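You operate a simulated robot arm through the tools that you are given. There is no shell and no other tool. Be economical: measure what you need, move in short steps, check, and stop when the job is done.

Carry out the task below with a simulated two-armed robot. There is one attempt and no reset: what you move stays moved.

JOB
Unpin the big screen, wind it to 140 cm, pin it, roll it up to the yellow line, brake.
Fine: brake on while winding, pin in while rolling.

It is judged by the outcome, as a careful person would: the job done as asked, and still so three seconds after it is handed in. It fails if anything else is knocked over, pushed out of place, dropped, spilled or broken.

ROBOT AND FRAMES
Two 7-joint arms with two-finger parallel grippers on one trunk, on a base that drives. Base frame: it is fixed to the floor where the robot stands at the start and does not move with it; the origin is under the middle of the robot, x ahead of it, y to its left, z up. Readings come in cm, degrees, newtons and seconds.
The left shoulder is at the start at [12.2, 17.1, 116.4], the right one opposite. With the tool pointing down near the work surface each hand reaches from about 10 to 80 cm from the robot's upright axis, wherever it stands, measured 20 degrees to its own side. Places, roughly: brake lever [80, -30, 70]; height crank [70, -20, 70]; height pin [80, -10, 90]; on key of the big screen [90, 10, 130]; wheeled stand [80, -20, 40]. Payload 4.4 kg a hand.
The TCP of each hand is the grasp point between the finger pads, 2.3 cm short of the fingertips. In the tool frame z runs along the fingers and y along their closing line. Largest opening 9.4 cm; finger width 3.8, thickness 1; the body of the gripper, 5.4 by 9.6 cm, starts 3.9 cm behind the TCP.
Orientation is that of the tool frame in the base frame, as a unit quaternion [x, y, z, w]. With the fingers straight down and closing along the base's y, the tool's x points along the base's -x, its y along +y and its z along -z.

CONTROLS
- The arms move only by the tool drive_tool. It takes "left_steps", "right_steps" or both (then of equal length, played together; a hand with none holds still); each is a list of rows, each a list of 7 numbers: the turn, a rotation vector about the tool's x, y, z in units of 120 degrees (1.0 is 120 degrees), then the shift along the tool's x, y, z in units of 100 mm (1.0 is 100 mm), then the closure, from 0 (fully open) to 1 (shut). In form: [[wx, wy, wz, dx, dy, dz, jaw], ...]. A call has 1 to 20 rows; each row is the pose to reach, as a shift and turn from the pose commanded when the call began, along the tool's axes at that moment. A call with a number of a shift or a turn outside -1 to 1 is refused whole. Rows are played at 5 a second. More than 5 cm and 8.6 degrees between two rows, or a gripper value outside its range, and nothing of the call is played. A pose out of reach is approached as far as the arm can. The call stops where the force on the tool passes 90 N (or 10 N more than at its start, if that is more) or the arm is blocked; 0.2 s more then pass. The fingers move at their own pace (about 7.2 cm/s each) and stop on an object; they squeeze with about 36 N. The grip force told is the motor's: it shows also when the fingers shut on nothing. Time passes only in rows, and 0.2 s behind the last, so rows that repeat a pose let the fingers close. It gives the time, the measured TCP pose, the force on the tool (base axes), the opening and the grip force at its end, in the units of the frame above (readings bear some noise), with the torque about the TCP (base axes, N m) and any sound that the robot's microphone picked up.
- Cameras (640 x 400 px; columns grow to the right, rows downward): "scene" is now at [22.1, -2.58, 128.18]; the picture's right is [-0.37, -0.93, 0.00], its down [-0.74, 0.29, -0.60] and it looks along [0.56, -0.22, -0.80] (base axes); focal length 214 px, centre (320, 200). "left" rides on the left gripper at [8.7, -1.6, -7.5] in its tool frame; the picture's right is [0.18, 0.98, 0.00], its down [-0.58, 0.11, -0.81] and it looks along [-0.79, 0.15, 0.59] (tool axes); focal length 243 px, centre (320, 200). "right" rides on the right gripper at [8.6, 1.6, -7.4] in its tool frame; the picture's right is [-0.18, 0.98, 0.00], its down [-0.58, -0.11, -0.81] and it looks along [-0.79, -0.15, 0.59] (tool axes); focal length 243 px, centre (320, 200). There is no depth. A picture from a camera that has moved, and an enlarged one, comes with that camera's place and axes in the base frame and with its lens.
- get_image(camera): a new picture of that camera. No time passes.
- lift_body(by): slides the trunk up (or, below 0, down) by that many cm; the arms and the scene camera ride with it, the base frame stays. It gives what a move gives, with no picture.
- base_move(legs): drives the robot by 1 to 6 legs, each [ahead, left, turn to the left] in cm, cm and degrees, along the robot's own axes; the way and the turn of a leg run together, so that a leg with both is an arc; at most 150 cm and 180 degrees a leg. The arms and the cameras ride along, it lands a little off, and it stops where it bumps. It gives what a move gives.
- head_to(pan, tilt): turns the head with the scene camera to pan (to the left, within 80 degrees either way) and tilt (down, from -29 to 69), counted from straight ahead of the robot. It gives what a move gives.
- enlarge(camera, box): a new picture of the part [left, top, right, bottom] of that camera's present view, enlarged. No time passes.
- hand_in(): hands the job in; it is judged then, once.

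Work in short steps. Places have to be worked out from the pictures, the camera data and where the tool is seen: move nearer, look again, correct. Check each grasp and each placing, and mend what went wrong. You have 120 turns and 108 pictures in all, those below and enlarged ones among them. Open the grippers and draw the arms clear of the work before you hand the job in, unless the task says otherwise; then end with one line.

The tools are called by a JSON object that holds its "fn" and its "kwargs". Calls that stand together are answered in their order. drive_tool: Moves the arms, as the interface text tells. Its arguments: {"type":"object","properties":{"left_steps":{"type":"array","items":{"type":"array","items":{"type":"number"}}},"right_steps":{"type":"array","items":{"type":"array","items":{"type":"number"}}}},"required":[]} The other tools are called the same way: lift_body (by) slides the trunk up or down; base_move (legs) drives the base; head_to (pan, tilt) turns the head that bears the scene camera; get_image (camera) takes a picture; enlarge (camera, box) takes an enlarged picture of a part of a camera's view; hand_in () hands the job in.

At the start:

```text
time: 0.0
left_tcp_pos: [62.77, 10.07, 107.96]
left_tcp_rot: [0.0, 1.0, 0.0, 0.001]
left_contact_force: [1.2, -0.4, -0.4]
left_moment: [-0.01, 0.02, -0.03]
left_finger_gap: 9.4
left_grip_force: 0.0
right_tcp_pos: [37.92, -33.95, 112.5]
right_tcp_rot: [0.0, 1.0, 0.0, 0.0]
right_contact_force: [-0.6, 0.7, 0.3]
right_moment: [-0.03, 0.01, 0.0]
right_finger_gap: 9.39
right_grip_force: 0.1
trunk travel left (down, up): [-17.8, 21.1]
robot x, y, heading: [0.28, -0.02, -0.2]
head pan, tilt: [-21.7, 52.8]
```

scene: 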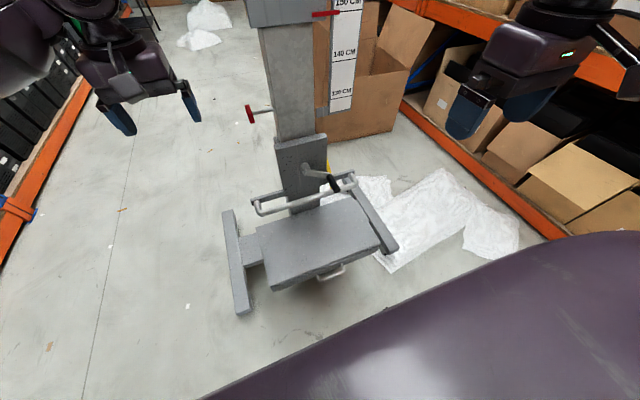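
right: 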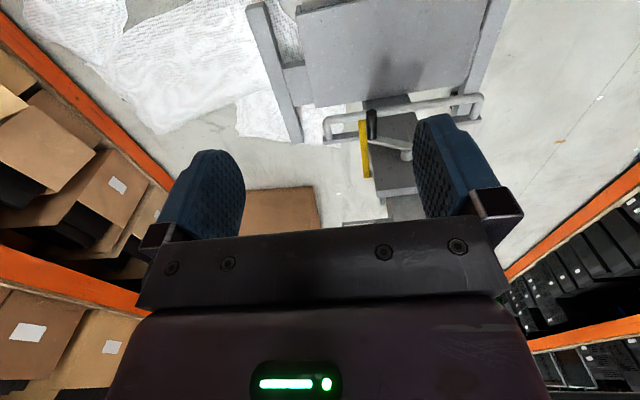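
left: 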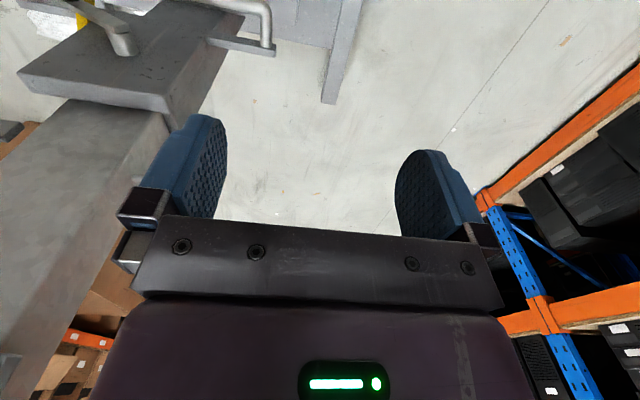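

The stand is ahead with its column, a scale, a red pin and a crank. I look with the head raised to see the whole screen and find the yellow line.

{"fn": "head_to", "kwargs": {"pan": -10, "tilt": 10}}

{"fn": "get_image", "kwargs": {"camera": "scene"}}

```text
time: 1.1
left_tcp_pos: [62.74, 9.94, 107.98]
left_tcp_rot: [-0.001, 1.0, 0.0, 0.001]
left_contact_force: [0.7, -0.5, 0.0]
left_moment: [0.01, 0.0, -0.01]
left_finger_gap: 9.44
left_grip_force: 0.0
right_tcp_pos: [37.96, -33.84, 112.5]
right_tcp_rot: [-0.001, 1.0, 0.001, -0.001]
right_contact_force: [-0.8, -0.2, 1.0]
right_moment: [-0.02, 0.0, -0.02]
right_finger_gap: 9.41
right_grip_force: 0.0
trunk travel left (down, up): [-17.8, 21.1]
robot x, y, heading: [0.11, 0.13, -0.1]
head pan, tilt: [-10.0, 10.0]
```

```text
104 pictures are left
camera scene: at [24.36, -1.45, 134.73], right [-0.17, -0.98, 0.0], down [-0.17, 0.03, -0.98], along [0.97, -0.17, -0.17], focal length 214 px, centre (320, 200)
```

scene: 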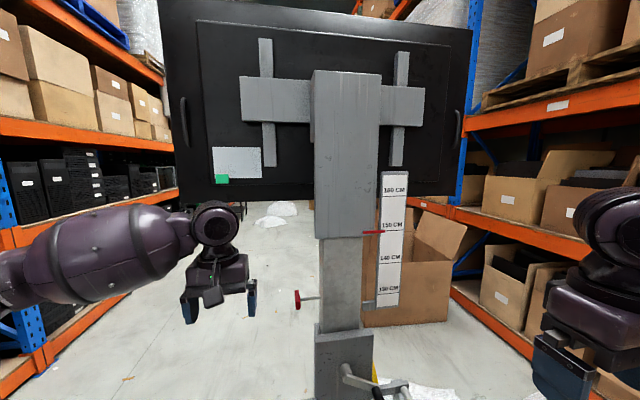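

We face the back of the screen; the red pointer is at about 148 on the scale. Now I look for the yellow line on the floor, enlarge the scale, and look around.

{"fn": "enlarge", "kwargs": {"camera": "scene", "box": [270, 160, 430, 320]}}

{"fn": "head_to", "kwargs": {"pan": -5, "tilt": 40}}

{"fn": "get_image", "kwargs": {"camera": "scene"}}

{"fn": "head_to", "kwargs": {"pan": -75, "tilt": 35}}

{"fn": "get_image", "kwargs": {"camera": "scene"}}

{"fn": "head_to", "kwargs": {"pan": 65, "tilt": 35}}

{"fn": "get_image", "kwargs": {"camera": "scene"}}

```text
2.50 times, centred on (350, 240) of scene
camera zoom: at [24.36, -1.45, 134.73], right [-0.17, -0.98, 0.0], down [-0.17, 0.03, -0.98], along [0.97, -0.17, -0.17], focal length 536 px, centre (245, 100)
```

zoom: 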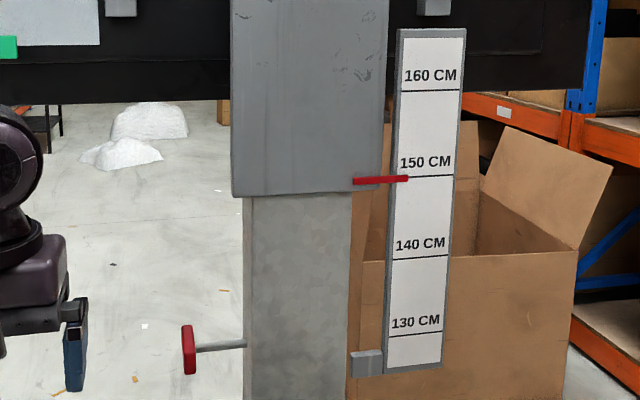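

```text
time: 2.0
left_tcp_pos: [62.69, 10.04, 107.89]
left_tcp_rot: [-0.001, 1.0, 0.0, 0.0]
left_contact_force: [0.9, -0.1, 0.5]
left_moment: [0.01, 0.03, 0.01]
left_finger_gap: 9.4
left_grip_force: 0.1
right_tcp_pos: [37.92, -33.92, 112.46]
right_tcp_rot: [-0.001, 1.0, 0.0, 0.0]
right_contact_force: [0.1, 1.0, -0.7]
right_moment: [-0.01, 0.01, -0.01]
right_finger_gap: 9.4
right_grip_force: 0.1
trunk travel left (down, up): [-17.8, 21.1]
robot x, y, heading: [-0.23, -0.23, 0.0]
head pan, tilt: [-5.0, 40.0]
```

```text
102 pictures are left
camera scene: at [23.67, -0.57, 129.97], right [-0.09, -1.0, 0.0], down [-0.64, 0.06, -0.77], along [0.76, -0.07, -0.64], focal length 214 px, centre (320, 200)
```

scene: 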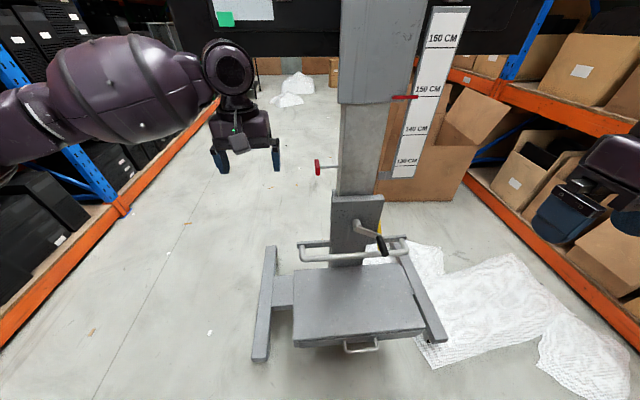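

```text
time: 3.5
left_tcp_pos: [62.91, 10.06, 107.94]
left_tcp_rot: [-0.001, 1.0, 0.0, 0.0]
left_contact_force: [0.0, 0.7, -0.2]
left_moment: [0.01, -0.03, -0.05]
left_finger_gap: 9.38
left_grip_force: 0.1
right_tcp_pos: [37.79, -33.86, 112.51]
right_tcp_rot: [0.0, 1.0, 0.0, 0.0]
right_contact_force: [-0.8, -1.2, 1.1]
right_moment: [-0.01, 0.0, 0.05]
right_finger_gap: 9.39
right_grip_force: 0.0
trunk travel left (down, up): [-17.8, 21.1]
robot x, y, heading: [0.02, 0.15, 0.2]
head pan, tilt: [-75.0, 35.0]
```

```text
101 pictures are left
camera scene: at [17.48, -8.33, 130.72], right [-0.97, -0.26, 0.0], down [-0.15, 0.55, -0.82], along [0.21, -0.79, -0.57], focal length 214 px, centre (320, 200)
```

scene: 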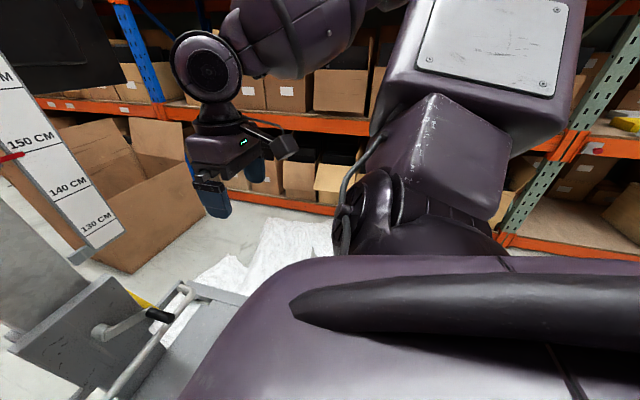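

```text
time: 5.7
left_tcp_pos: [62.85, 10.0, 108.05]
left_tcp_rot: [0.0, 1.0, 0.001, 0.001]
left_contact_force: [-0.8, -0.1, -0.1]
left_moment: [-0.01, -0.02, 0.0]
left_finger_gap: 9.41
left_grip_force: 0.1
right_tcp_pos: [37.84, -33.93, 112.38]
right_tcp_rot: [0.0, 1.0, 0.001, 0.0]
right_contact_force: [0.0, 0.0, -0.1]
right_moment: [-0.04, 0.0, 0.04]
right_finger_gap: 9.41
right_grip_force: 0.1
trunk travel left (down, up): [-17.8, 21.1]
robot x, y, heading: [-0.35, 0.01, 0.2]
head pan, tilt: [65.0, 35.0]
```

```text
100 pictures are left
camera scene: at [18.92, 8.15, 130.72], right [0.91, -0.42, 0.0], down [-0.24, -0.52, -0.82], along [0.35, 0.74, -0.57], focal length 214 px, centre (320, 200)
```

scene: 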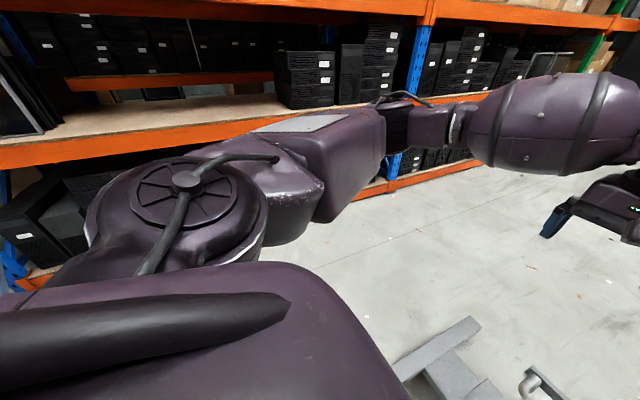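

No yellow line ahead yet; it may lie behind the robot. First I look closely at pin, crank and brake.

{"fn": "head_to", "kwargs": {"pan": -12, "tilt": 45}}

{"fn": "enlarge", "kwargs": {"camera": "scene", "box": [220, 180, 420, 330]}}

{"fn": "enlarge", "kwargs": {"camera": "scene", "box": [240, 90, 340, 170]}}

{"fn": "drive_tool", "kwargs": {"left_steps": [[0, 0, 0, 0.3, 0.3, -0.2, 0], [0, 0, 0, 0.6, 0.6, -0.4, 0], [0, 0, 0, 0.9, 0.9, -0.5, 0]]}}

{"fn": "get_image", "kwargs": {"camera": "left"}}

```text
time: 7.2
left_tcp_pos: [62.8, 9.96, 107.87]
left_tcp_rot: [-0.001, 1.0, 0.0, 0.0]
left_contact_force: [-0.9, 0.1, 0.7]
left_moment: [0.02, 0.01, 0.01]
left_finger_gap: 9.4
left_grip_force: 0.0
right_tcp_pos: [37.87, -33.9, 112.45]
right_tcp_rot: [0.0, 1.0, 0.001, -0.001]
right_contact_force: [-0.9, -0.3, -0.1]
right_moment: [-0.02, 0.0, 0.01]
right_finger_gap: 9.42
right_grip_force: 0.0
trunk travel left (down, up): [-17.8, 21.1]
robot x, y, heading: [-0.01, 0.2, -0.2]
head pan, tilt: [-12.0, 45.0]
```

```text
2.67 times, centred on (320, 255) of scene
camera zoom: at [23.15, -1.51, 129.24], right [-0.21, -0.98, 0.0], down [-0.69, 0.15, -0.71], along [0.69, -0.15, -0.71], focal length 572 px, centre (320, 53)
```

zoom: 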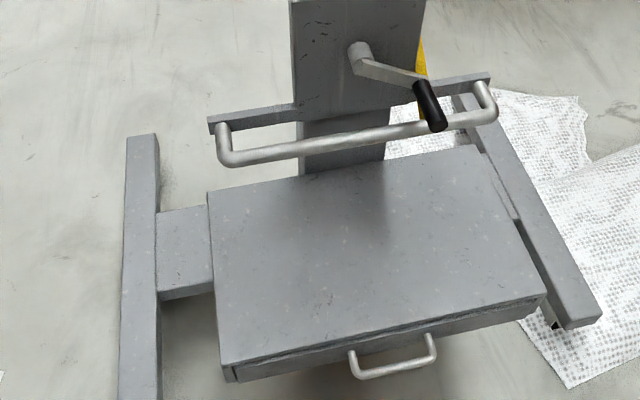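

```text
5.00 times, centred on (290, 130) of scene
camera zoom: at [23.15, -1.51, 129.24], right [-0.21, -0.98, 0.0], down [-0.69, 0.15, -0.71], along [0.69, -0.15, -0.71], focal length 1072 px, centre (470, 550)
```

zoom: 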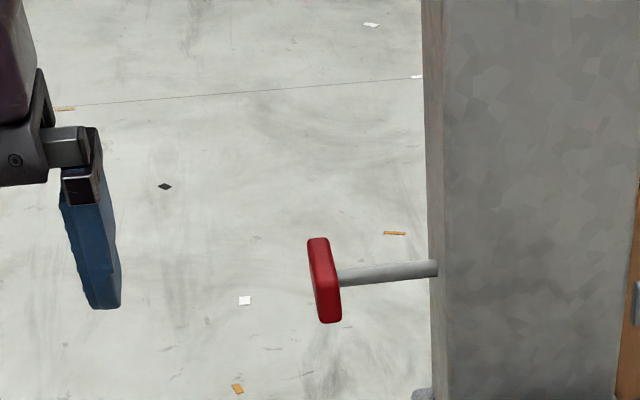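

```text
time: 8.0
left_tcp_pos: [53.66, 18.98, 112.73]
left_tcp_rot: [-0.001, 1.0, 0.001, 0.0]
left_contact_force: [-0.4, -0.2, 0.5]
left_moment: [-0.04, -0.02, -0.04]
left_finger_gap: 9.39
left_grip_force: 0.1
right_tcp_pos: [37.88, -33.82, 112.55]
right_tcp_rot: [0.0, 1.0, -0.002, 0.0]
right_contact_force: [-0.9, 0.4, -0.2]
right_moment: [-0.04, 0.0, 0.01]
right_finger_gap: 9.4
right_grip_force: 0.1
trunk travel left (down, up): [-17.8, 21.1]
robot x, y, heading: [-0.13, 0.37, -0.2]
head pan, tilt: [-12.0, 45.0]
```

```text
97 pictures are left
camera left: at [44.91, 17.4, 120.05], right [-0.19, 0.98, 0.0], down [0.58, 0.11, 0.81], along [0.79, 0.15, -0.59], focal length 243 px, centre (320, 200)
```

left: 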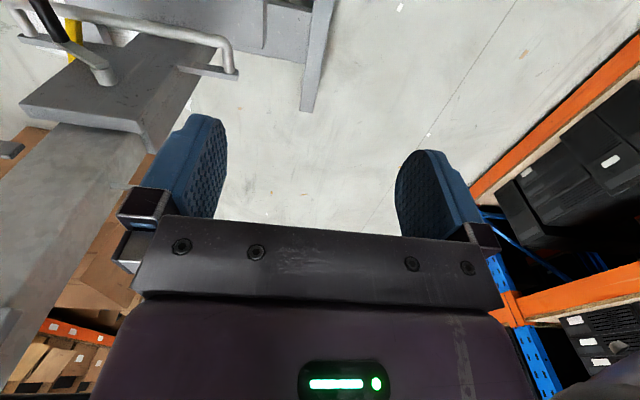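

The pin is a red T-bar on a stem along y, pulling out toward +y; the crank has its axis toward the robot with a black grip. I lower the trunk to get a baseline for triangulation.

{"fn": "lift_body", "kwargs": {"by": -15}}

{"fn": "get_image", "kwargs": {"camera": "scene"}}

{"fn": "enlarge", "kwargs": {"camera": "scene", "box": [240, 100, 440, 250]}}

```text
time: 9.7
left_tcp_pos: [53.75, 19.08, 98.14]
left_tcp_rot: [-0.001, 1.0, -0.001, 0.001]
left_contact_force: [-1.2, 0.0, 0.2]
left_moment: [-0.03, 0.0, 0.02]
left_finger_gap: 9.43
left_grip_force: 0.0
right_tcp_pos: [43.38, -33.85, 84.75]
right_tcp_rot: [0.0, 0.969, 0.0, -0.248]
right_contact_force: [-0.2, 0.8, 0.4]
right_moment: [-0.01, -0.01, 0.01]
right_finger_gap: 9.38
right_grip_force: 0.2
trunk travel left (down, up): [-2.8, 36.1]
robot x, y, heading: [0.07, 0.24, -0.0]
head pan, tilt: [-12.0, 45.0]
```

```text
96 pictures are left
camera scene: at [37.11, -1.52, 110.92], right [-0.21, -0.98, 0.0], down [-0.69, 0.15, -0.71], along [0.69, -0.15, -0.71], focal length 214 px, centre (320, 200)
```

scene: 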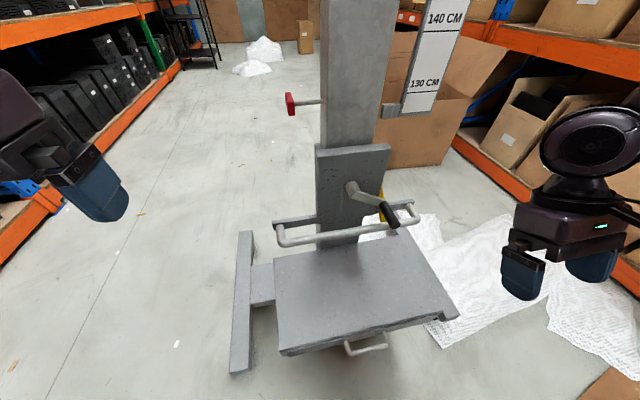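

```text
2.67 times, centred on (340, 175) of scene
camera zoom: at [37.11, -1.52, 110.92], right [-0.21, -0.98, 0.0], down [-0.69, 0.15, -0.71], along [0.69, -0.15, -0.71], focal length 572 px, centre (267, 267)
```

zoom: 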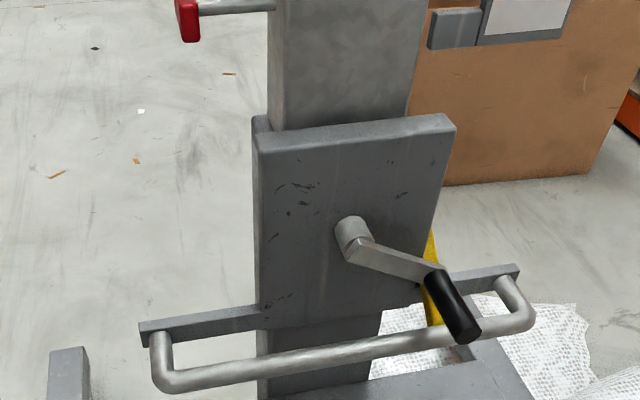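

Triangulated: pin bar centre ≈ (86.7, −5.4, 91.4), column face y≈−13; crank hub ≈ (78,−20,70). I turn the left hand to point forward (fingers +x, closing along y).

{"fn": "drive_tool", "kwargs": {"left_steps": [[0, -0.07, 0, -0.1, 0, 0, 0], [0, -0.14, 0, -0.2, 0, 0, 0], [0, -0.21, 0, -0.3, 0, 0, 0], [0, -0.28, 0, -0.4, 0, 0, 0], [0, -0.35, 0, -0.5, 0, 0, 0], [0, -0.42, 0, -0.6, 0, 0, 0], [0, -0.49, 0, -0.7, 0, 0, 0], [0, -0.56, 0, -0.8, 0, 0, 0], [0, -0.63, 0, -0.85, 0, 0, 0], [0, -0.7, 0, -0.9, 0, 0, 0], [0, -0.75, 0, -0.95, 0, 0, 0]]}}

{"fn": "get_image", "kwargs": {"camera": "left"}}

{"fn": "get_image", "kwargs": {"camera": "scene"}}

```text
time: 12.1
left_tcp_pos: [68.26, 17.77, 93.29]
left_tcp_rot: [0.001, 0.707, 0.0, 0.707]
left_contact_force: [-0.1, -0.3, 0.4]
left_moment: [-0.03, 0.03, 0.09]
left_finger_gap: 9.39
left_grip_force: 0.0
left hand out of reach, approached as far as the arm can: row 2, 3, 4, 5, 6, 7, 8, 9, 10, 11
right_tcp_pos: [43.36, -34.01, 84.57]
right_tcp_rot: [0.001, 0.968, 0.002, -0.249]
right_contact_force: [-0.7, -0.6, 0.3]
right_moment: [0.06, 0.0, -0.04]
right_finger_gap: 9.4
right_grip_force: 0.0
trunk travel left (down, up): [-2.8, 36.1]
robot x, y, heading: [-0.18, -0.22, -0.0]
head pan, tilt: [-12.0, 45.0]
```

```text
94 pictures are left
camera left: at [60.83, 16.18, 84.56], right [0.0, 0.98, -0.18], down [-0.81, 0.11, 0.58], along [0.59, 0.15, 0.79], focal length 243 px, centre (320, 200)
```

left: 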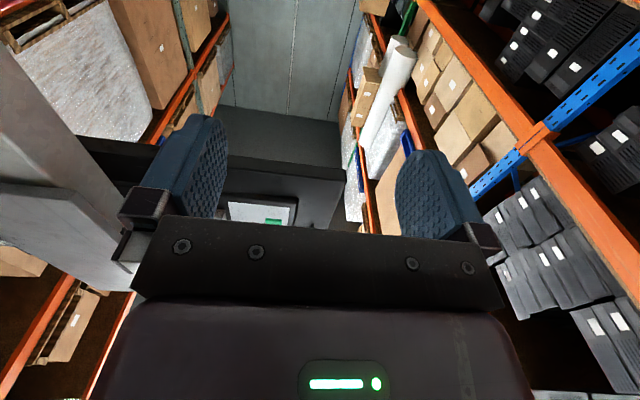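

```text
93 pictures are left
camera scene: at [37.19, -1.81, 110.86], right [-0.21, -0.98, 0.0], down [-0.69, 0.15, -0.71], along [0.69, -0.15, -0.71], focal length 214 px, centre (320, 200)
```

scene: 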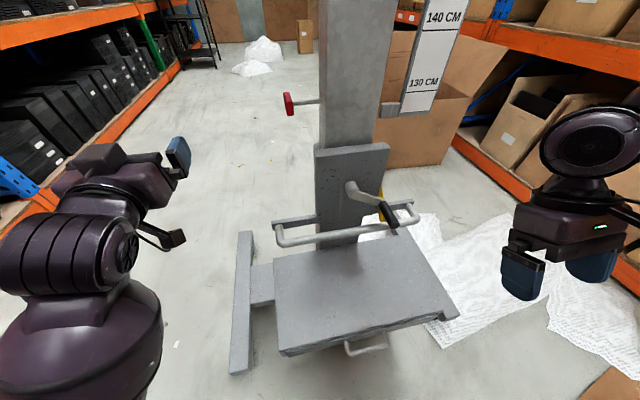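

The hand points forward at (68, 18, 93). I move it toward the pre-grasp in front of the pin.

{"fn": "drive_tool", "kwargs": {"left_steps": [[0, 0, 0, 0.1, -0.25, 0.25, 0], [0, 0, 0, 0.2, -0.5, 0.5, 0], [0, 0, 0, 0.3, -0.75, 0.75, 0], [0, 0, 0, 0.39, -1.0, 1.0, 0]]}}

```text
time: 13.1
left_tcp_pos: [78.32, 8.42, 89.27]
left_tcp_rot: [-0.001, 0.707, 0.001, 0.707]
left_contact_force: [-0.5, -0.2, 0.8]
left_moment: [-0.03, 0.01, -0.02]
left_finger_gap: 9.41
left_grip_force: 0.0
right_tcp_pos: [43.43, -33.85, 84.6]
right_tcp_rot: [0.0, 0.968, 0.0, -0.25]
right_contact_force: [0.4, -0.7, 0.3]
right_moment: [-0.01, 0.0, 0.01]
right_finger_gap: 9.4
right_grip_force: 0.0
trunk travel left (down, up): [-2.8, 36.1]
robot x, y, heading: [0.16, 0.01, 0.1]
head pan, tilt: [-12.0, 45.0]
```

Shifts count from the reached pose. I raise 5 cm and move across towards the pin.

{"fn": "drive_tool", "kwargs": {"left_steps": [[0, 0, 0, -0.25, 0, -0.1, 0], [0, 0, 0, -0.5, 0, -0.15, 0], [0, 0, 0, -0.5, -0.4, -0.15, 0], [0, 0, 0, -0.5, -0.8, -0.15, 0], [0, 0, 0, -0.5, -1.0, -0.15, 0]]}}

{"fn": "enlarge", "kwargs": {"camera": "scene", "box": [220, 60, 380, 160]}}

{"fn": "get_image", "kwargs": {"camera": "left"}}

```text
time: 14.5
left_tcp_pos: [78.35, 1.68, 93.97]
left_tcp_rot: [0.019, 0.693, 0.056, 0.718]
left_contact_force: [0.0, 0.7, 0.3]
left_moment: [-0.02, 0.0, -0.01]
left_finger_gap: 9.41
left_grip_force: 0.1
right_tcp_pos: [43.49, -33.79, 84.74]
right_tcp_rot: [-0.001, 0.968, 0.0, -0.25]
right_contact_force: [0.7, 1.5, 0.1]
right_moment: [0.02, 0.01, -0.01]
right_finger_gap: 9.38
right_grip_force: 0.1
trunk travel left (down, up): [-2.8, 36.1]
robot x, y, heading: [0.34, -0.02, 0.0]
head pan, tilt: [-12.0, 45.0]
stopped in row 5 (left hand): the arm was blocked; the commanded pose is now the measured one
```

```text
4.00 times, centred on (300, 110) of scene
camera zoom: at [37.23, -1.48, 110.85], right [-0.21, -0.98, 0.0], down [-0.69, 0.15, -0.71], along [0.69, -0.15, -0.71], focal length 858 px, centre (400, 560)
```

zoom: 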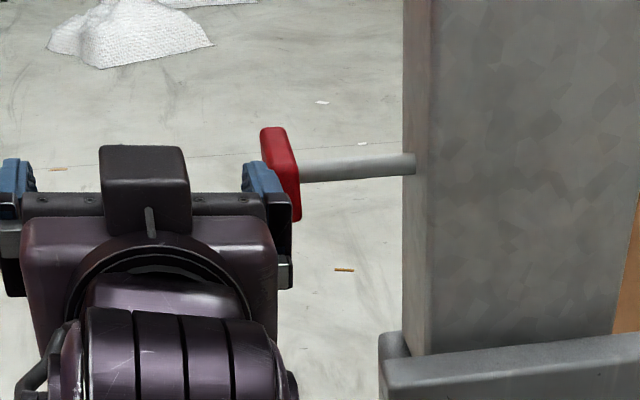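

```text
91 pictures are left
camera left: at [71.21, 0.63, 84.84], right [-0.05, 1.0, -0.08], down [-0.83, 0.01, 0.56], along [0.56, 0.09, 0.83], focal length 243 px, centre (320, 200)
```

left: 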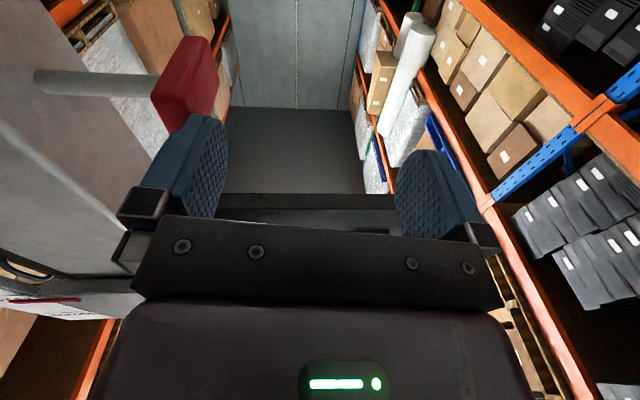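

The finger is next to the bar, but the arm seems limited reaching across. I retreat the left hand, then shift the base to the right so both tools suit the arms better.

{"fn": "drive_tool", "kwargs": {"left_steps": [[0, 0, 0, 0, 0.2, -0.4, 0], [0, 0, 0, 0, 0.5, -0.7, 0], [0, 0, 0, 0, 0.9, -0.9, 0]]}}

{"fn": "base_move", "kwargs": {"legs": [[0, -12, 0]]}}

{"fn": "get_image", "kwargs": {"camera": "scene"}}

```text
time: 15.3
left_tcp_pos: [68.98, 10.94, 94.8]
left_tcp_rot: [0.02, 0.689, 0.068, 0.721]
left_contact_force: [0.0, -0.4, -0.5]
left_moment: [0.03, -0.02, 0.02]
left_finger_gap: 9.4
left_grip_force: 0.0
right_tcp_pos: [43.4, -33.87, 84.66]
right_tcp_rot: [0.0, 0.969, 0.0, -0.249]
right_contact_force: [-0.6, 0.0, -1.3]
right_moment: [0.04, -0.03, 0.01]
right_finger_gap: 9.42
right_grip_force: 0.0
trunk travel left (down, up): [-2.8, 36.1]
robot x, y, heading: [0.0, 0.22, -0.3]
head pan, tilt: [-12.0, 45.0]
```

```text
time: 17.1
left_tcp_pos: [68.92, -1.58, 94.43]
left_tcp_rot: [0.025, 0.692, 0.068, 0.719]
left_contact_force: [0.1, -0.5, 0.1]
left_moment: [-0.02, 0.03, 0.03]
left_finger_gap: 9.39
left_grip_force: 0.0
right_tcp_pos: [43.46, -46.1, 84.6]
right_tcp_rot: [0.0, 0.968, 0.0, -0.25]
right_contact_force: [-0.1, -0.6, -0.4]
right_moment: [-0.02, 0.01, 0.02]
right_finger_gap: 9.42
right_grip_force: 0.1
trunk travel left (down, up): [-2.8, 36.1]
robot x, y, heading: [-0.0, -12.19, 0.1]
head pan, tilt: [-12.0, 45.0]
```

```text
90 pictures are left
camera scene: at [37.23, -13.79, 110.86], right [-0.21, -0.98, 0.0], down [-0.69, 0.15, -0.71], along [0.69, -0.15, -0.71], focal length 214 px, centre (320, 200)
```

scene: 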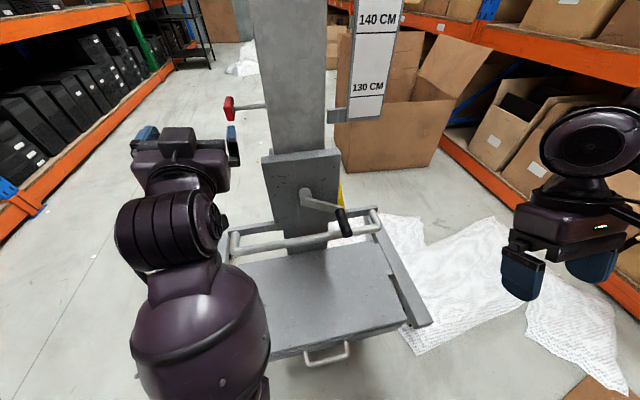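

The lateral shift gives a better fix: bar centre ≈ (83.3, −5.2, 93.5); crank grip axis ≈ y −27, z 68, x 66–73. I straighten the left hand and go to the pre-grasp in front of the bar's upper half.

{"fn": "drive_tool", "kwargs": {"left_steps": [[0.015, 0.009, -0.03, -0.1, -0.19, 0.2, 0], [0.029, 0.018, -0.063, -0.19, -0.38, 0.45, 0], [0.029, 0.018, -0.063, -0.19, -0.38, 0.7, 0]]}}

{"fn": "enlarge", "kwargs": {"camera": "scene", "box": [140, 60, 300, 160]}}

{"fn": "get_image", "kwargs": {"camera": "left"}}

```text
time: 17.9
left_tcp_pos: [76.56, -4.34, 95.57]
left_tcp_rot: [0.012, 0.704, 0.022, 0.709]
left_contact_force: [-0.1, -0.6, -0.4]
left_moment: [-0.03, 0.03, -0.01]
left_finger_gap: 9.42
left_grip_force: 0.2
right_tcp_pos: [43.55, -46.1, 84.67]
right_tcp_rot: [-0.001, 0.968, -0.001, -0.249]
right_contact_force: [0.1, 0.4, 0.7]
right_moment: [-0.04, 0.0, -0.02]
right_finger_gap: 9.4
right_grip_force: 0.1
trunk travel left (down, up): [-2.8, 36.1]
robot x, y, heading: [0.01, -12.23, 0.2]
head pan, tilt: [-12.0, 45.0]
```

```text
4.00 times, centred on (220, 110) of scene
camera zoom: at [37.22, -13.79, 110.86], right [-0.21, -0.98, 0.0], down [-0.69, 0.15, -0.71], along [0.69, -0.15, -0.71], focal length 858 px, centre (720, 560)
```

zoom: 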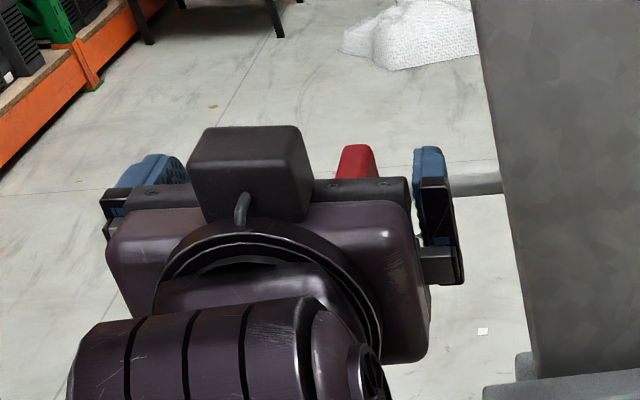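

```text
88 pictures are left
camera left: at [69.1, -5.54, 86.65], right [-0.01, 0.99, -0.14], down [-0.81, 0.07, 0.58], along [0.58, 0.12, 0.8], focal length 243 px, centre (320, 200)
```

left: 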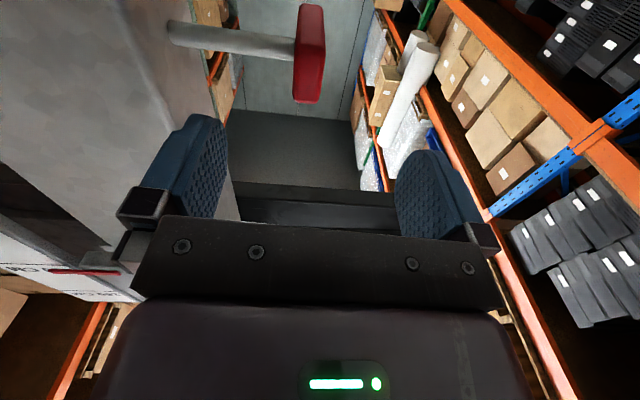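

The bar is centred between the fingers and ahead. I raise slightly and slide forward so the fingers straddle the bar's upper half, then look.

{"fn": "drive_tool", "kwargs": {"left_steps": [[0, 0, 0, -0.07, -0.06, 0.2, 0], [0, 0, 0, -0.07, -0.06, 0.4, 0], [0, 0, 0, -0.07, -0.06, 0.55, 0], [0, 0, 0, -0.07, -0.06, 0.67, 0]]}}

{"fn": "enlarge", "kwargs": {"camera": "scene", "box": [140, 60, 300, 160]}}

{"fn": "get_image", "kwargs": {"camera": "left"}}

```text
time: 18.9
left_tcp_pos: [82.8, -5.6, 96.75]
left_tcp_rot: [0.006, 0.705, 0.006, 0.709]
left_contact_force: [0.5, -0.1, -0.6]
left_moment: [0.01, -0.01, -0.06]
left_finger_gap: 9.41
left_grip_force: 0.2
right_tcp_pos: [43.4, -46.1, 84.66]
right_tcp_rot: [-0.001, 0.968, -0.001, -0.25]
right_contact_force: [-0.8, 0.4, 0.7]
right_moment: [0.01, 0.0, 0.02]
right_finger_gap: 9.4
right_grip_force: 0.0
trunk travel left (down, up): [-2.8, 36.1]
robot x, y, heading: [-0.36, -12.08, 0.2]
head pan, tilt: [-12.0, 45.0]
```

```text
4.00 times, centred on (220, 110) of scene
camera zoom: at [37.23, -13.78, 110.86], right [-0.21, -0.98, 0.0], down [-0.69, 0.15, -0.71], along [0.69, -0.15, -0.71], focal length 858 px, centre (720, 560)
```

zoom: 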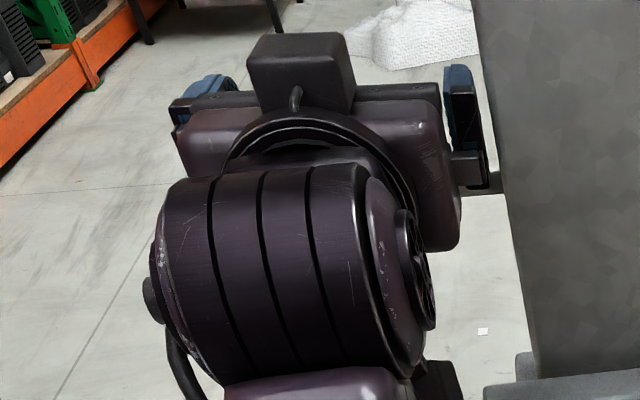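

```text
86 pictures are left
camera left: at [75.39, -7.22, 88.01], right [0.0, 0.99, -0.17], down [-0.81, 0.1, 0.58], along [0.59, 0.14, 0.8], focal length 243 px, centre (320, 200)
```

left: 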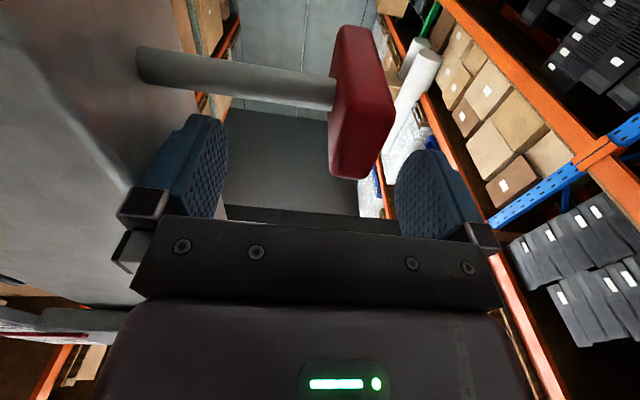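

Triangulating with the hand camera: stem at z≈92, bar top ≈95. I lower 1.7 cm and close on the bar.

{"fn": "drive_tool", "kwargs": {"left_steps": [[0, 0, 0, 0.1, 0.05, 0, 0], [0, 0, 0, 0.17, 0.07, 0, 0], [0, 0, 0, 0.17, 0.07, 0, 0.5], [0, 0, 0, 0.17, 0.07, 0, 0.8], [0, 0, 0, 0.17, 0.07, 0, 1], [0, 0, 0, 0.17, 0.07, 0, 1]]}}

{"fn": "get_image", "kwargs": {"camera": "left"}}

```text
time: 20.3
left_tcp_pos: [82.84, -4.9, 95.03]
left_tcp_rot: [0.001, 0.706, 0.003, 0.708]
left_contact_force: [8.9, -1.5, 6.9]
left_moment: [-0.25, 0.4, -0.77]
left_finger_gap: 1.46
left_grip_force: 45.3
right_tcp_pos: [43.48, -46.17, 84.61]
right_tcp_rot: [-0.001, 0.969, 0.0, -0.249]
right_contact_force: [0.3, -0.5, 0.2]
right_moment: [0.0, -0.02, 0.0]
right_finger_gap: 9.4
right_grip_force: 0.1
trunk travel left (down, up): [-2.8, 36.1]
robot x, y, heading: [-0.09, -11.88, 0.0]
head pan, tilt: [-12.0, 45.0]
```

```text
85 pictures are left
camera left: at [75.32, -6.49, 86.36], right [0.0, 0.98, -0.18], down [-0.81, 0.1, 0.58], along [0.59, 0.15, 0.8], focal length 243 px, centre (320, 200)
```

left: 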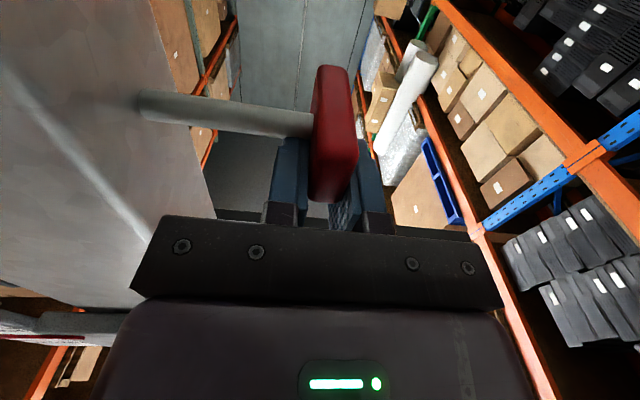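

The bar is gripped (1.5 cm gap). Pull slowly along +y.

{"fn": "drive_tool", "kwargs": {"left_steps": [[0, 0, 0, 0, 0.1, 0, 1], [0, 0, 0, 0, 0.2, 0, 1], [0, 0, 0, 0, 0.3, 0, 1], [0, 0, 0, 0, 0.4, 0, 1]]}}

{"fn": "get_image", "kwargs": {"camera": "left"}}

```text
time: 21.3
left_tcp_pos: [82.56, -1.48, 95.01]
left_tcp_rot: [0.001, 0.708, -0.002, 0.707]
left_contact_force: [-8.6, -12.9, -3.5]
left_moment: [-0.1, -0.43, 0.62]
left_finger_gap: 1.47
left_grip_force: 44.7
right_tcp_pos: [43.31, -46.38, 84.67]
right_tcp_rot: [0.0, 0.969, 0.0, -0.249]
right_contact_force: [0.0, -0.2, 0.6]
right_moment: [-0.01, -0.04, 0.02]
right_finger_gap: 9.4
right_grip_force: 0.1
trunk travel left (down, up): [-2.8, 36.1]
robot x, y, heading: [0.09, -12.11, 0.1]
head pan, tilt: [-12.0, 45.0]
```

```text
84 pictures are left
camera left: at [75.1, -3.2, 86.42], right [0.0, 0.98, -0.19], down [-0.8, 0.11, 0.58], along [0.59, 0.15, 0.79], focal length 243 px, centre (320, 200)
```

left: 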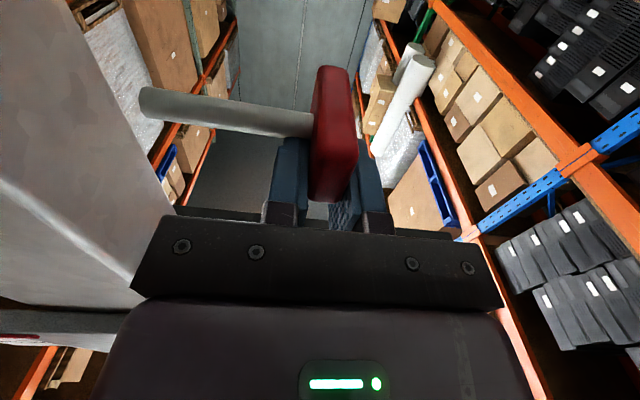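

The pin moved out 3.4 cm, with about 13 N pulling back. I zoom to see whether it is clear of the column.

{"fn": "enlarge", "kwargs": {"camera": "left", "box": [60, 40, 220, 140]}}

{"fn": "get_image", "kwargs": {"camera": "scene"}}

{"fn": "get_image", "kwargs": {"camera": "right"}}

```text
4.00 times, centred on (140, 90) of left
camera zoom: at [75.1, -3.2, 86.42], right [0.0, 0.98, -0.19], down [-0.8, 0.11, 0.58], along [0.59, 0.15, 0.79], focal length 970 px, centre (1040, 640)
```

zoom: 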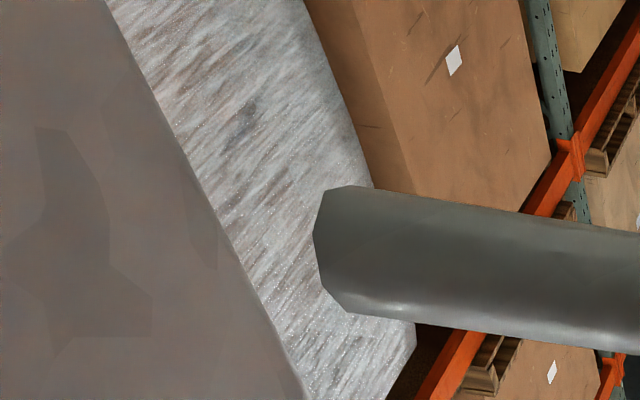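

```text
82 pictures are left
camera scene: at [37.18, -13.94, 110.86], right [-0.21, -0.98, 0.0], down [-0.69, 0.15, -0.71], along [0.69, -0.15, -0.71], focal length 214 px, centre (320, 200)
```

scene: 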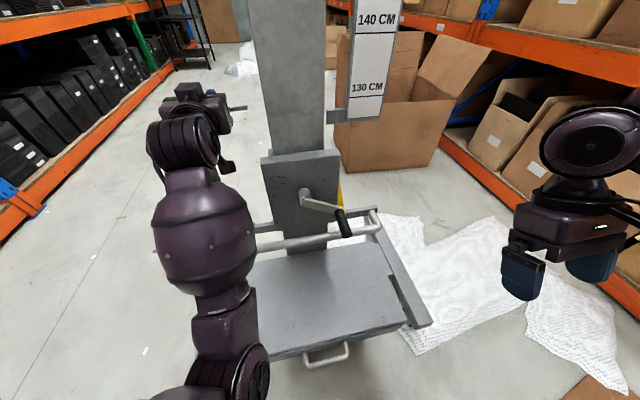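

```text
81 pictures are left
camera right: at [39.44, -44.61, 95.38], right [0.16, 0.98, -0.09], down [0.9, -0.11, 0.42], along [0.41, -0.15, -0.9], focal length 243 px, centre (320, 200)
```

right: 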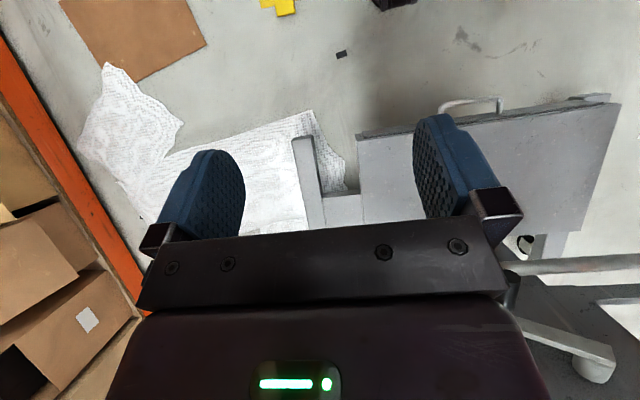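

The pin is fully clear of the column, held in the left hand; I keep it held. A yellow mark shows on the floor near (13,−62), so the line lies at/behind the robot. Now I turn the right hand to point forward for the crank.

{"fn": "drive_tool", "kwargs": {"right_steps": [[0, -0.07, 0, -0.06, 0.06, 0, 0], [0, -0.14, 0, -0.12, 0.12, 0, 0], [0, -0.21, 0, -0.18, 0.18, 0, 0], [0, -0.28, 0, -0.25, 0.24, -0.01, 0], [0, -0.35, 0, -0.31, 0.3, -0.01, 0], [0, -0.42, 0, -0.38, 0.36, -0.02, 0], [0, -0.49, 0, -0.44, 0.42, -0.02, 0], [0, -0.56, 0, -0.5, 0.48, -0.02, 0], [0, -0.63, 0, -0.57, 0.54, -0.03, 0], [0, -0.7, 0, -0.63, 0.6, -0.03, 0], [0, -0.77, 0, -0.7, 0.66, -0.03, 0], [0, -0.84, 0, -0.76, 0.72, -0.035, 0], [0, -0.91, 0, -0.82, 0.76, -0.035, 0], [0, -0.98, 0, -0.89, 0.8, -0.035, 0]]}}

{"fn": "get_image", "kwargs": {"camera": "scene"}}

{"fn": "get_image", "kwargs": {"camera": "right"}}

```text
time: 24.5
left_tcp_pos: [82.8, -1.5, 95.13]
left_tcp_rot: [0.0, 0.708, -0.003, 0.706]
left_contact_force: [4.0, -11.5, -5.3]
left_moment: [0.03, -0.85, 0.24]
left_finger_gap: 1.47
left_grip_force: 45.6
right_tcp_pos: [61.62, -39.72, 86.37]
right_tcp_rot: [-0.004, 0.693, 0.031, 0.72]
right_contact_force: [-0.8, -0.2, -0.1]
right_moment: [-0.03, -0.01, -0.03]
right_finger_gap: 9.39
right_grip_force: 0.1
right hand out of reach, approached as far as the arm can: row 1, 2, 3, 4, 5, 6, 7, 8, 9, 10, 11, 12, 13, 14
trunk travel left (down, up): [-2.8, 36.1]
robot x, y, heading: [0.32, -11.87, 0.1]
head pan, tilt: [-12.0, 45.0]
stopped in row 14 (right hand): the arm was blocked; the commanded pose is now the measured one
```

```text
80 pictures are left
camera scene: at [37.28, -13.83, 110.86], right [-0.21, -0.98, 0.0], down [-0.69, 0.15, -0.71], along [0.69, -0.15, -0.71], focal length 214 px, centre (320, 200)
```

scene: 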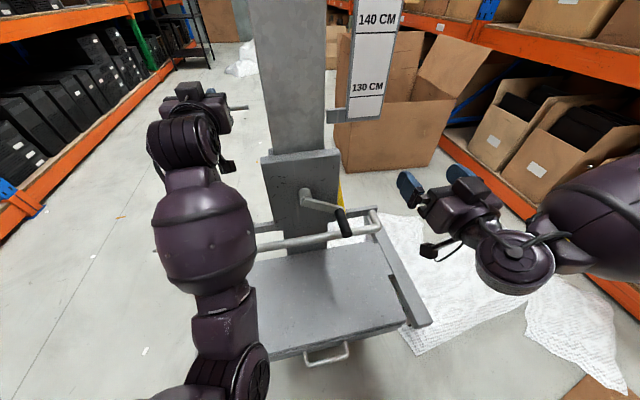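

```text
79 pictures are left
camera right: at [54.4, -38.03, 77.58], right [-0.05, 0.97, 0.22], down [-0.82, -0.17, 0.55], along [0.57, -0.15, 0.81], focal length 243 px, centre (320, 200)
```

right: 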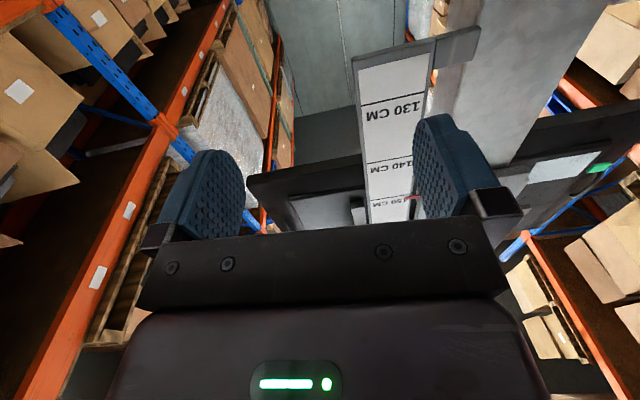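

The right camera also shows the scale and pointer. I move the right hand down and inward to in front of the crank grip.

{"fn": "drive_tool", "kwargs": {"right_steps": [[0.012, 0.009, -0.009, 0.3, 0.2, -0.03, 0], [0.024, 0.018, -0.018, 0.6, 0.4, -0.06, 0], [0.024, 0.018, -0.018, 0.92, 0.6, -0.1, 0]]}}

{"fn": "drive_tool", "kwargs": {"right_steps": [[0, 0, 0, 0.3, 0.2, 0, 0], [0, 0, 0, 0.6, 0.4, 0, 0], [0, 0, 0, 0.9, 0.63, 0, 0]]}}

{"fn": "enlarge", "kwargs": {"camera": "scene", "box": [240, 150, 440, 275]}}

{"fn": "get_image", "kwargs": {"camera": "right"}}

```text
time: 25.3
left_tcp_pos: [82.8, -1.54, 95.04]
left_tcp_rot: [0.0, 0.708, -0.001, 0.707]
left_contact_force: [4.4, -15.8, -5.4]
left_moment: [-0.26, -0.26, -0.21]
left_finger_gap: 1.47
left_grip_force: 45.2
right_tcp_pos: [60.52, -33.67, 77.32]
right_tcp_rot: [0.001, 0.709, -0.002, 0.706]
right_contact_force: [-0.1, -0.5, 1.1]
right_moment: [0.01, 0.02, -0.01]
right_finger_gap: 9.39
right_grip_force: 0.0
trunk travel left (down, up): [-2.8, 36.1]
robot x, y, heading: [-0.03, -12.07, 0.1]
head pan, tilt: [-12.0, 45.0]
```

```text
time: 26.1
left_tcp_pos: [82.77, -1.64, 95.12]
left_tcp_rot: [0.0, 0.707, 0.0, 0.707]
left_contact_force: [3.5, -22.0, -6.0]
left_moment: [-0.22, -0.37, -0.65]
left_finger_gap: 1.44
left_grip_force: 45.0
right_tcp_pos: [61.49, -34.05, 74.19]
right_tcp_rot: [0.002, 0.708, -0.002, 0.706]
right_contact_force: [-0.5, -0.2, 0.3]
right_moment: [0.01, 0.0, 0.02]
right_finger_gap: 9.38
right_grip_force: 0.0
right hand out of reach, approached as far as the arm can: row 1, 2, 3
trunk travel left (down, up): [-2.8, 36.1]
robot x, y, heading: [-0.12, -12.42, 0.1]
head pan, tilt: [-12.0, 45.0]
```

```text
3.20 times, centred on (340, 212) of scene
camera zoom: at [37.28, -14.0, 110.83], right [-0.21, -0.98, 0.0], down [-0.69, 0.15, -0.71], along [0.69, -0.15, -0.71], focal length 686 px, centre (256, 160)
```

zoom: 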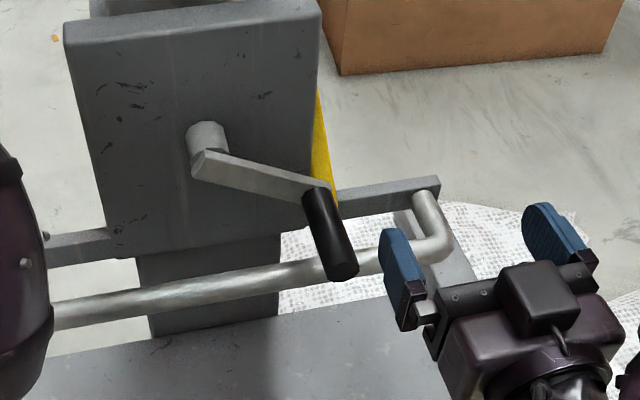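

```text
77 pictures are left
camera right: at [54.06, -32.36, 65.63], right [0.0, 0.98, 0.18], down [-0.8, -0.11, 0.58], along [0.59, -0.15, 0.79], focal length 243 px, centre (320, 200)
```

right: 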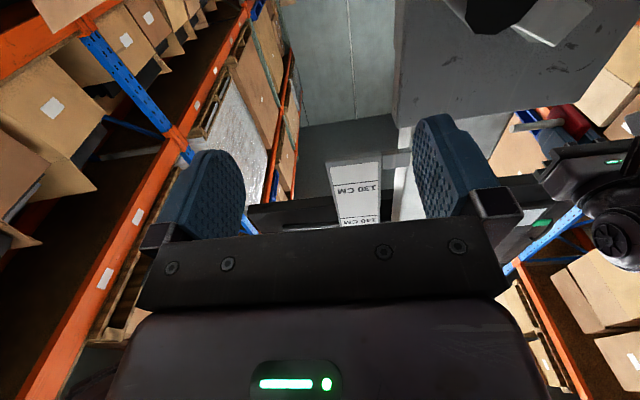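

The right arm is too folded at this distance. I let the pin back in, release it, and back the base off 14 cm so both hands reach well.

{"fn": "drive_tool", "kwargs": {"left_steps": [[0, 0, 0, 0, 0, 0, 0.9], [0, 0, 0, 0, 0, 0, 0.5], [0, 0, 0, 0, 0, 0, 0.3], [0, 0, 0, 0, 0, 0, 0.3]]}}

{"fn": "get_image", "kwargs": {"camera": "left"}}

```text
time: 27.1
left_tcp_pos: [82.69, -1.25, 95.14]
left_tcp_rot: [0.0, 0.707, -0.001, 0.707]
left_contact_force: [0.3, 0.0, 0.5]
left_moment: [-0.01, 0.01, 0.03]
left_finger_gap: 6.57
left_grip_force: 0.0
right_tcp_pos: [61.53, -33.93, 74.35]
right_tcp_rot: [-0.001, 0.708, -0.002, 0.706]
right_contact_force: [-0.3, 0.4, -0.8]
right_moment: [-0.01, 0.05, 0.01]
right_finger_gap: 9.39
right_grip_force: 0.0
trunk travel left (down, up): [-2.8, 36.1]
robot x, y, heading: [-0.06, -12.37, -0.0]
head pan, tilt: [-12.0, 45.0]
```

```text
76 pictures are left
camera left: at [75.16, -2.9, 86.48], right [0.0, 0.98, -0.19], down [-0.81, 0.11, 0.58], along [0.59, 0.15, 0.79], focal length 243 px, centre (320, 200)
```

left: 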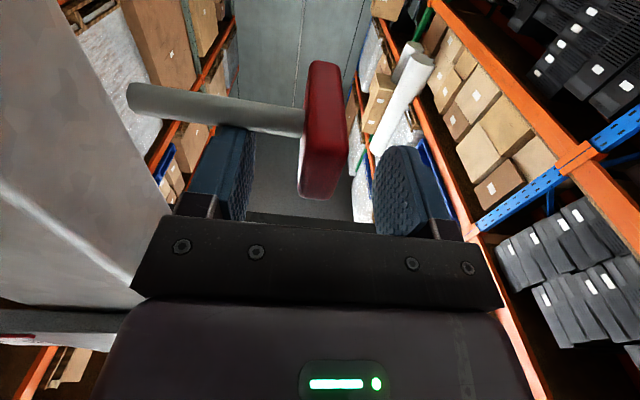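

The pin stays out on its own (just friction), so no need to hold it. I open and withdraw the left hand straight back, then back the base 14 cm.

{"fn": "drive_tool", "kwargs": {"left_steps": [[0, 0, 0, 0, 0, 0, 0], [0, 0, 0, 0, 0, -0.3, 0], [0, 0, 0, 0, 0, -0.7, 0], [0, 0, 0, 0, 0.2, -1.0, 0]]}}

{"fn": "base_move", "kwargs": {"legs": [[-14, 0, 0]]}}

{"fn": "get_image", "kwargs": {"camera": "scene"}}

```text
time: 28.1
left_tcp_pos: [72.77, 0.81, 95.06]
left_tcp_rot: [-0.001, 0.707, -0.001, 0.707]
left_contact_force: [0.2, -1.0, 0.4]
left_moment: [0.02, -0.01, 0.01]
left_finger_gap: 9.39
left_grip_force: 0.0
right_tcp_pos: [61.53, -33.93, 74.29]
right_tcp_rot: [0.001, 0.708, -0.002, 0.706]
right_contact_force: [-0.9, 0.3, -0.4]
right_moment: [0.0, -0.04, -0.01]
right_finger_gap: 9.4
right_grip_force: 0.0
trunk travel left (down, up): [-2.8, 36.1]
robot x, y, heading: [-0.1, -12.28, -0.1]
head pan, tilt: [-12.0, 45.0]
```

```text
time: 29.4
left_tcp_pos: [58.71, 0.63, 95.12]
left_tcp_rot: [-0.001, 0.707, 0.0, 0.707]
left_contact_force: [1.1, -0.8, 0.5]
left_moment: [0.0, 0.01, 0.03]
left_finger_gap: 9.41
left_grip_force: 0.1
right_tcp_pos: [47.33, -33.87, 74.35]
right_tcp_rot: [0.0, 0.708, -0.002, 0.706]
right_contact_force: [-0.7, -0.1, 0.3]
right_moment: [-0.02, 0.02, -0.01]
right_finger_gap: 9.41
right_grip_force: 0.0
trunk travel left (down, up): [-2.8, 36.1]
robot x, y, heading: [-13.84, -11.91, 0.1]
head pan, tilt: [-12.0, 45.0]
```

```text
75 pictures are left
camera scene: at [23.19, -13.82, 110.88], right [-0.21, -0.98, 0.0], down [-0.69, 0.15, -0.71], along [0.69, -0.15, -0.71], focal length 214 px, centre (320, 200)
```

scene: 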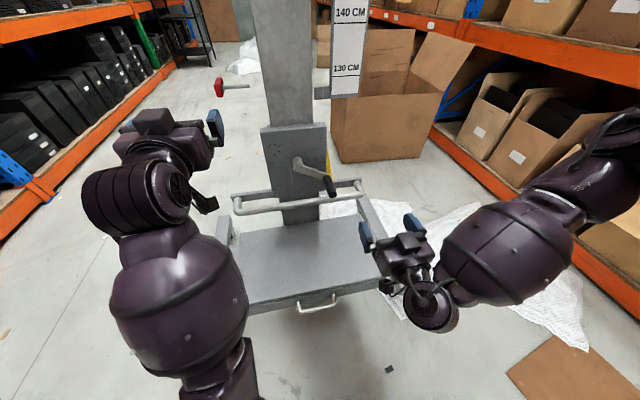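

Fixes: crank grip axis ≈ y −26.8, z 68.6, x 66–73; hub ≈ y −18.4, z 73.8 (radius ≈10). I move the right hand to just before the grip.

{"fn": "drive_tool", "kwargs": {"right_steps": [[0, 0, 0, 0.2, 0.25, 0.3, 0], [0, 0, 0, 0.4, 0.5, 0.6, 0], [0, 0, 0, 0.57, 0.71, 0.9, 0], [0, 0, 0, 0.57, 0.71, 1.0, 0]]}}

{"fn": "enlarge", "kwargs": {"camera": "scene", "box": [230, 130, 430, 255]}}

{"fn": "get_image", "kwargs": {"camera": "right"}}

```text
time: 30.4
left_tcp_pos: [58.82, 0.73, 94.97]
left_tcp_rot: [-0.001, 0.707, 0.0, 0.707]
left_contact_force: [-0.5, -0.5, 0.4]
left_moment: [0.01, -0.03, -0.02]
left_finger_gap: 9.39
left_grip_force: 0.0
right_tcp_pos: [56.39, -33.55, 73.97]
right_tcp_rot: [-0.001, 0.708, -0.001, 0.706]
right_contact_force: [0.1, 0.8, 0.3]
right_moment: [0.01, 0.03, -0.03]
right_finger_gap: 9.39
right_grip_force: 0.0
right hand out of reach, approached as far as the arm can: row 1, 2, 3, 4
trunk travel left (down, up): [-2.8, 36.1]
robot x, y, heading: [-13.85, -12.09, -0.1]
head pan, tilt: [-12.0, 45.0]
```

```text
3.20 times, centred on (330, 192) of scene
camera zoom: at [23.23, -13.82, 110.86], right [-0.21, -0.98, 0.0], down [-0.69, 0.15, -0.71], along [0.69, -0.15, -0.71], focal length 686 px, centre (288, 224)
```

zoom: 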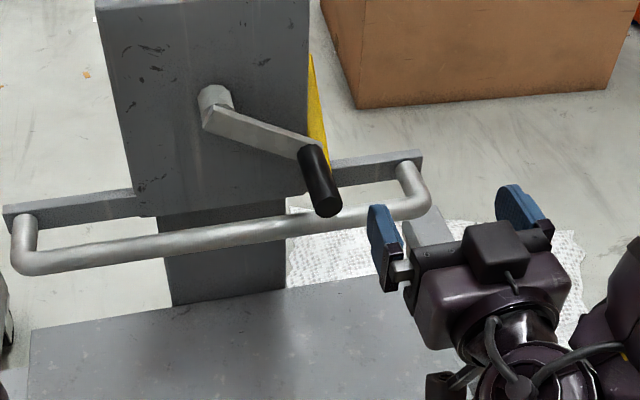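

```text
73 pictures are left
camera right: at [48.94, -31.86, 65.47], right [0.0, 0.98, 0.18], down [-0.81, -0.11, 0.58], along [0.59, -0.15, 0.79], focal length 243 px, centre (320, 200)
```

right: 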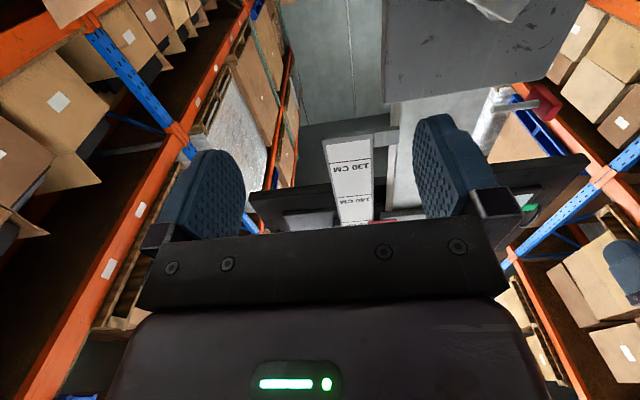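

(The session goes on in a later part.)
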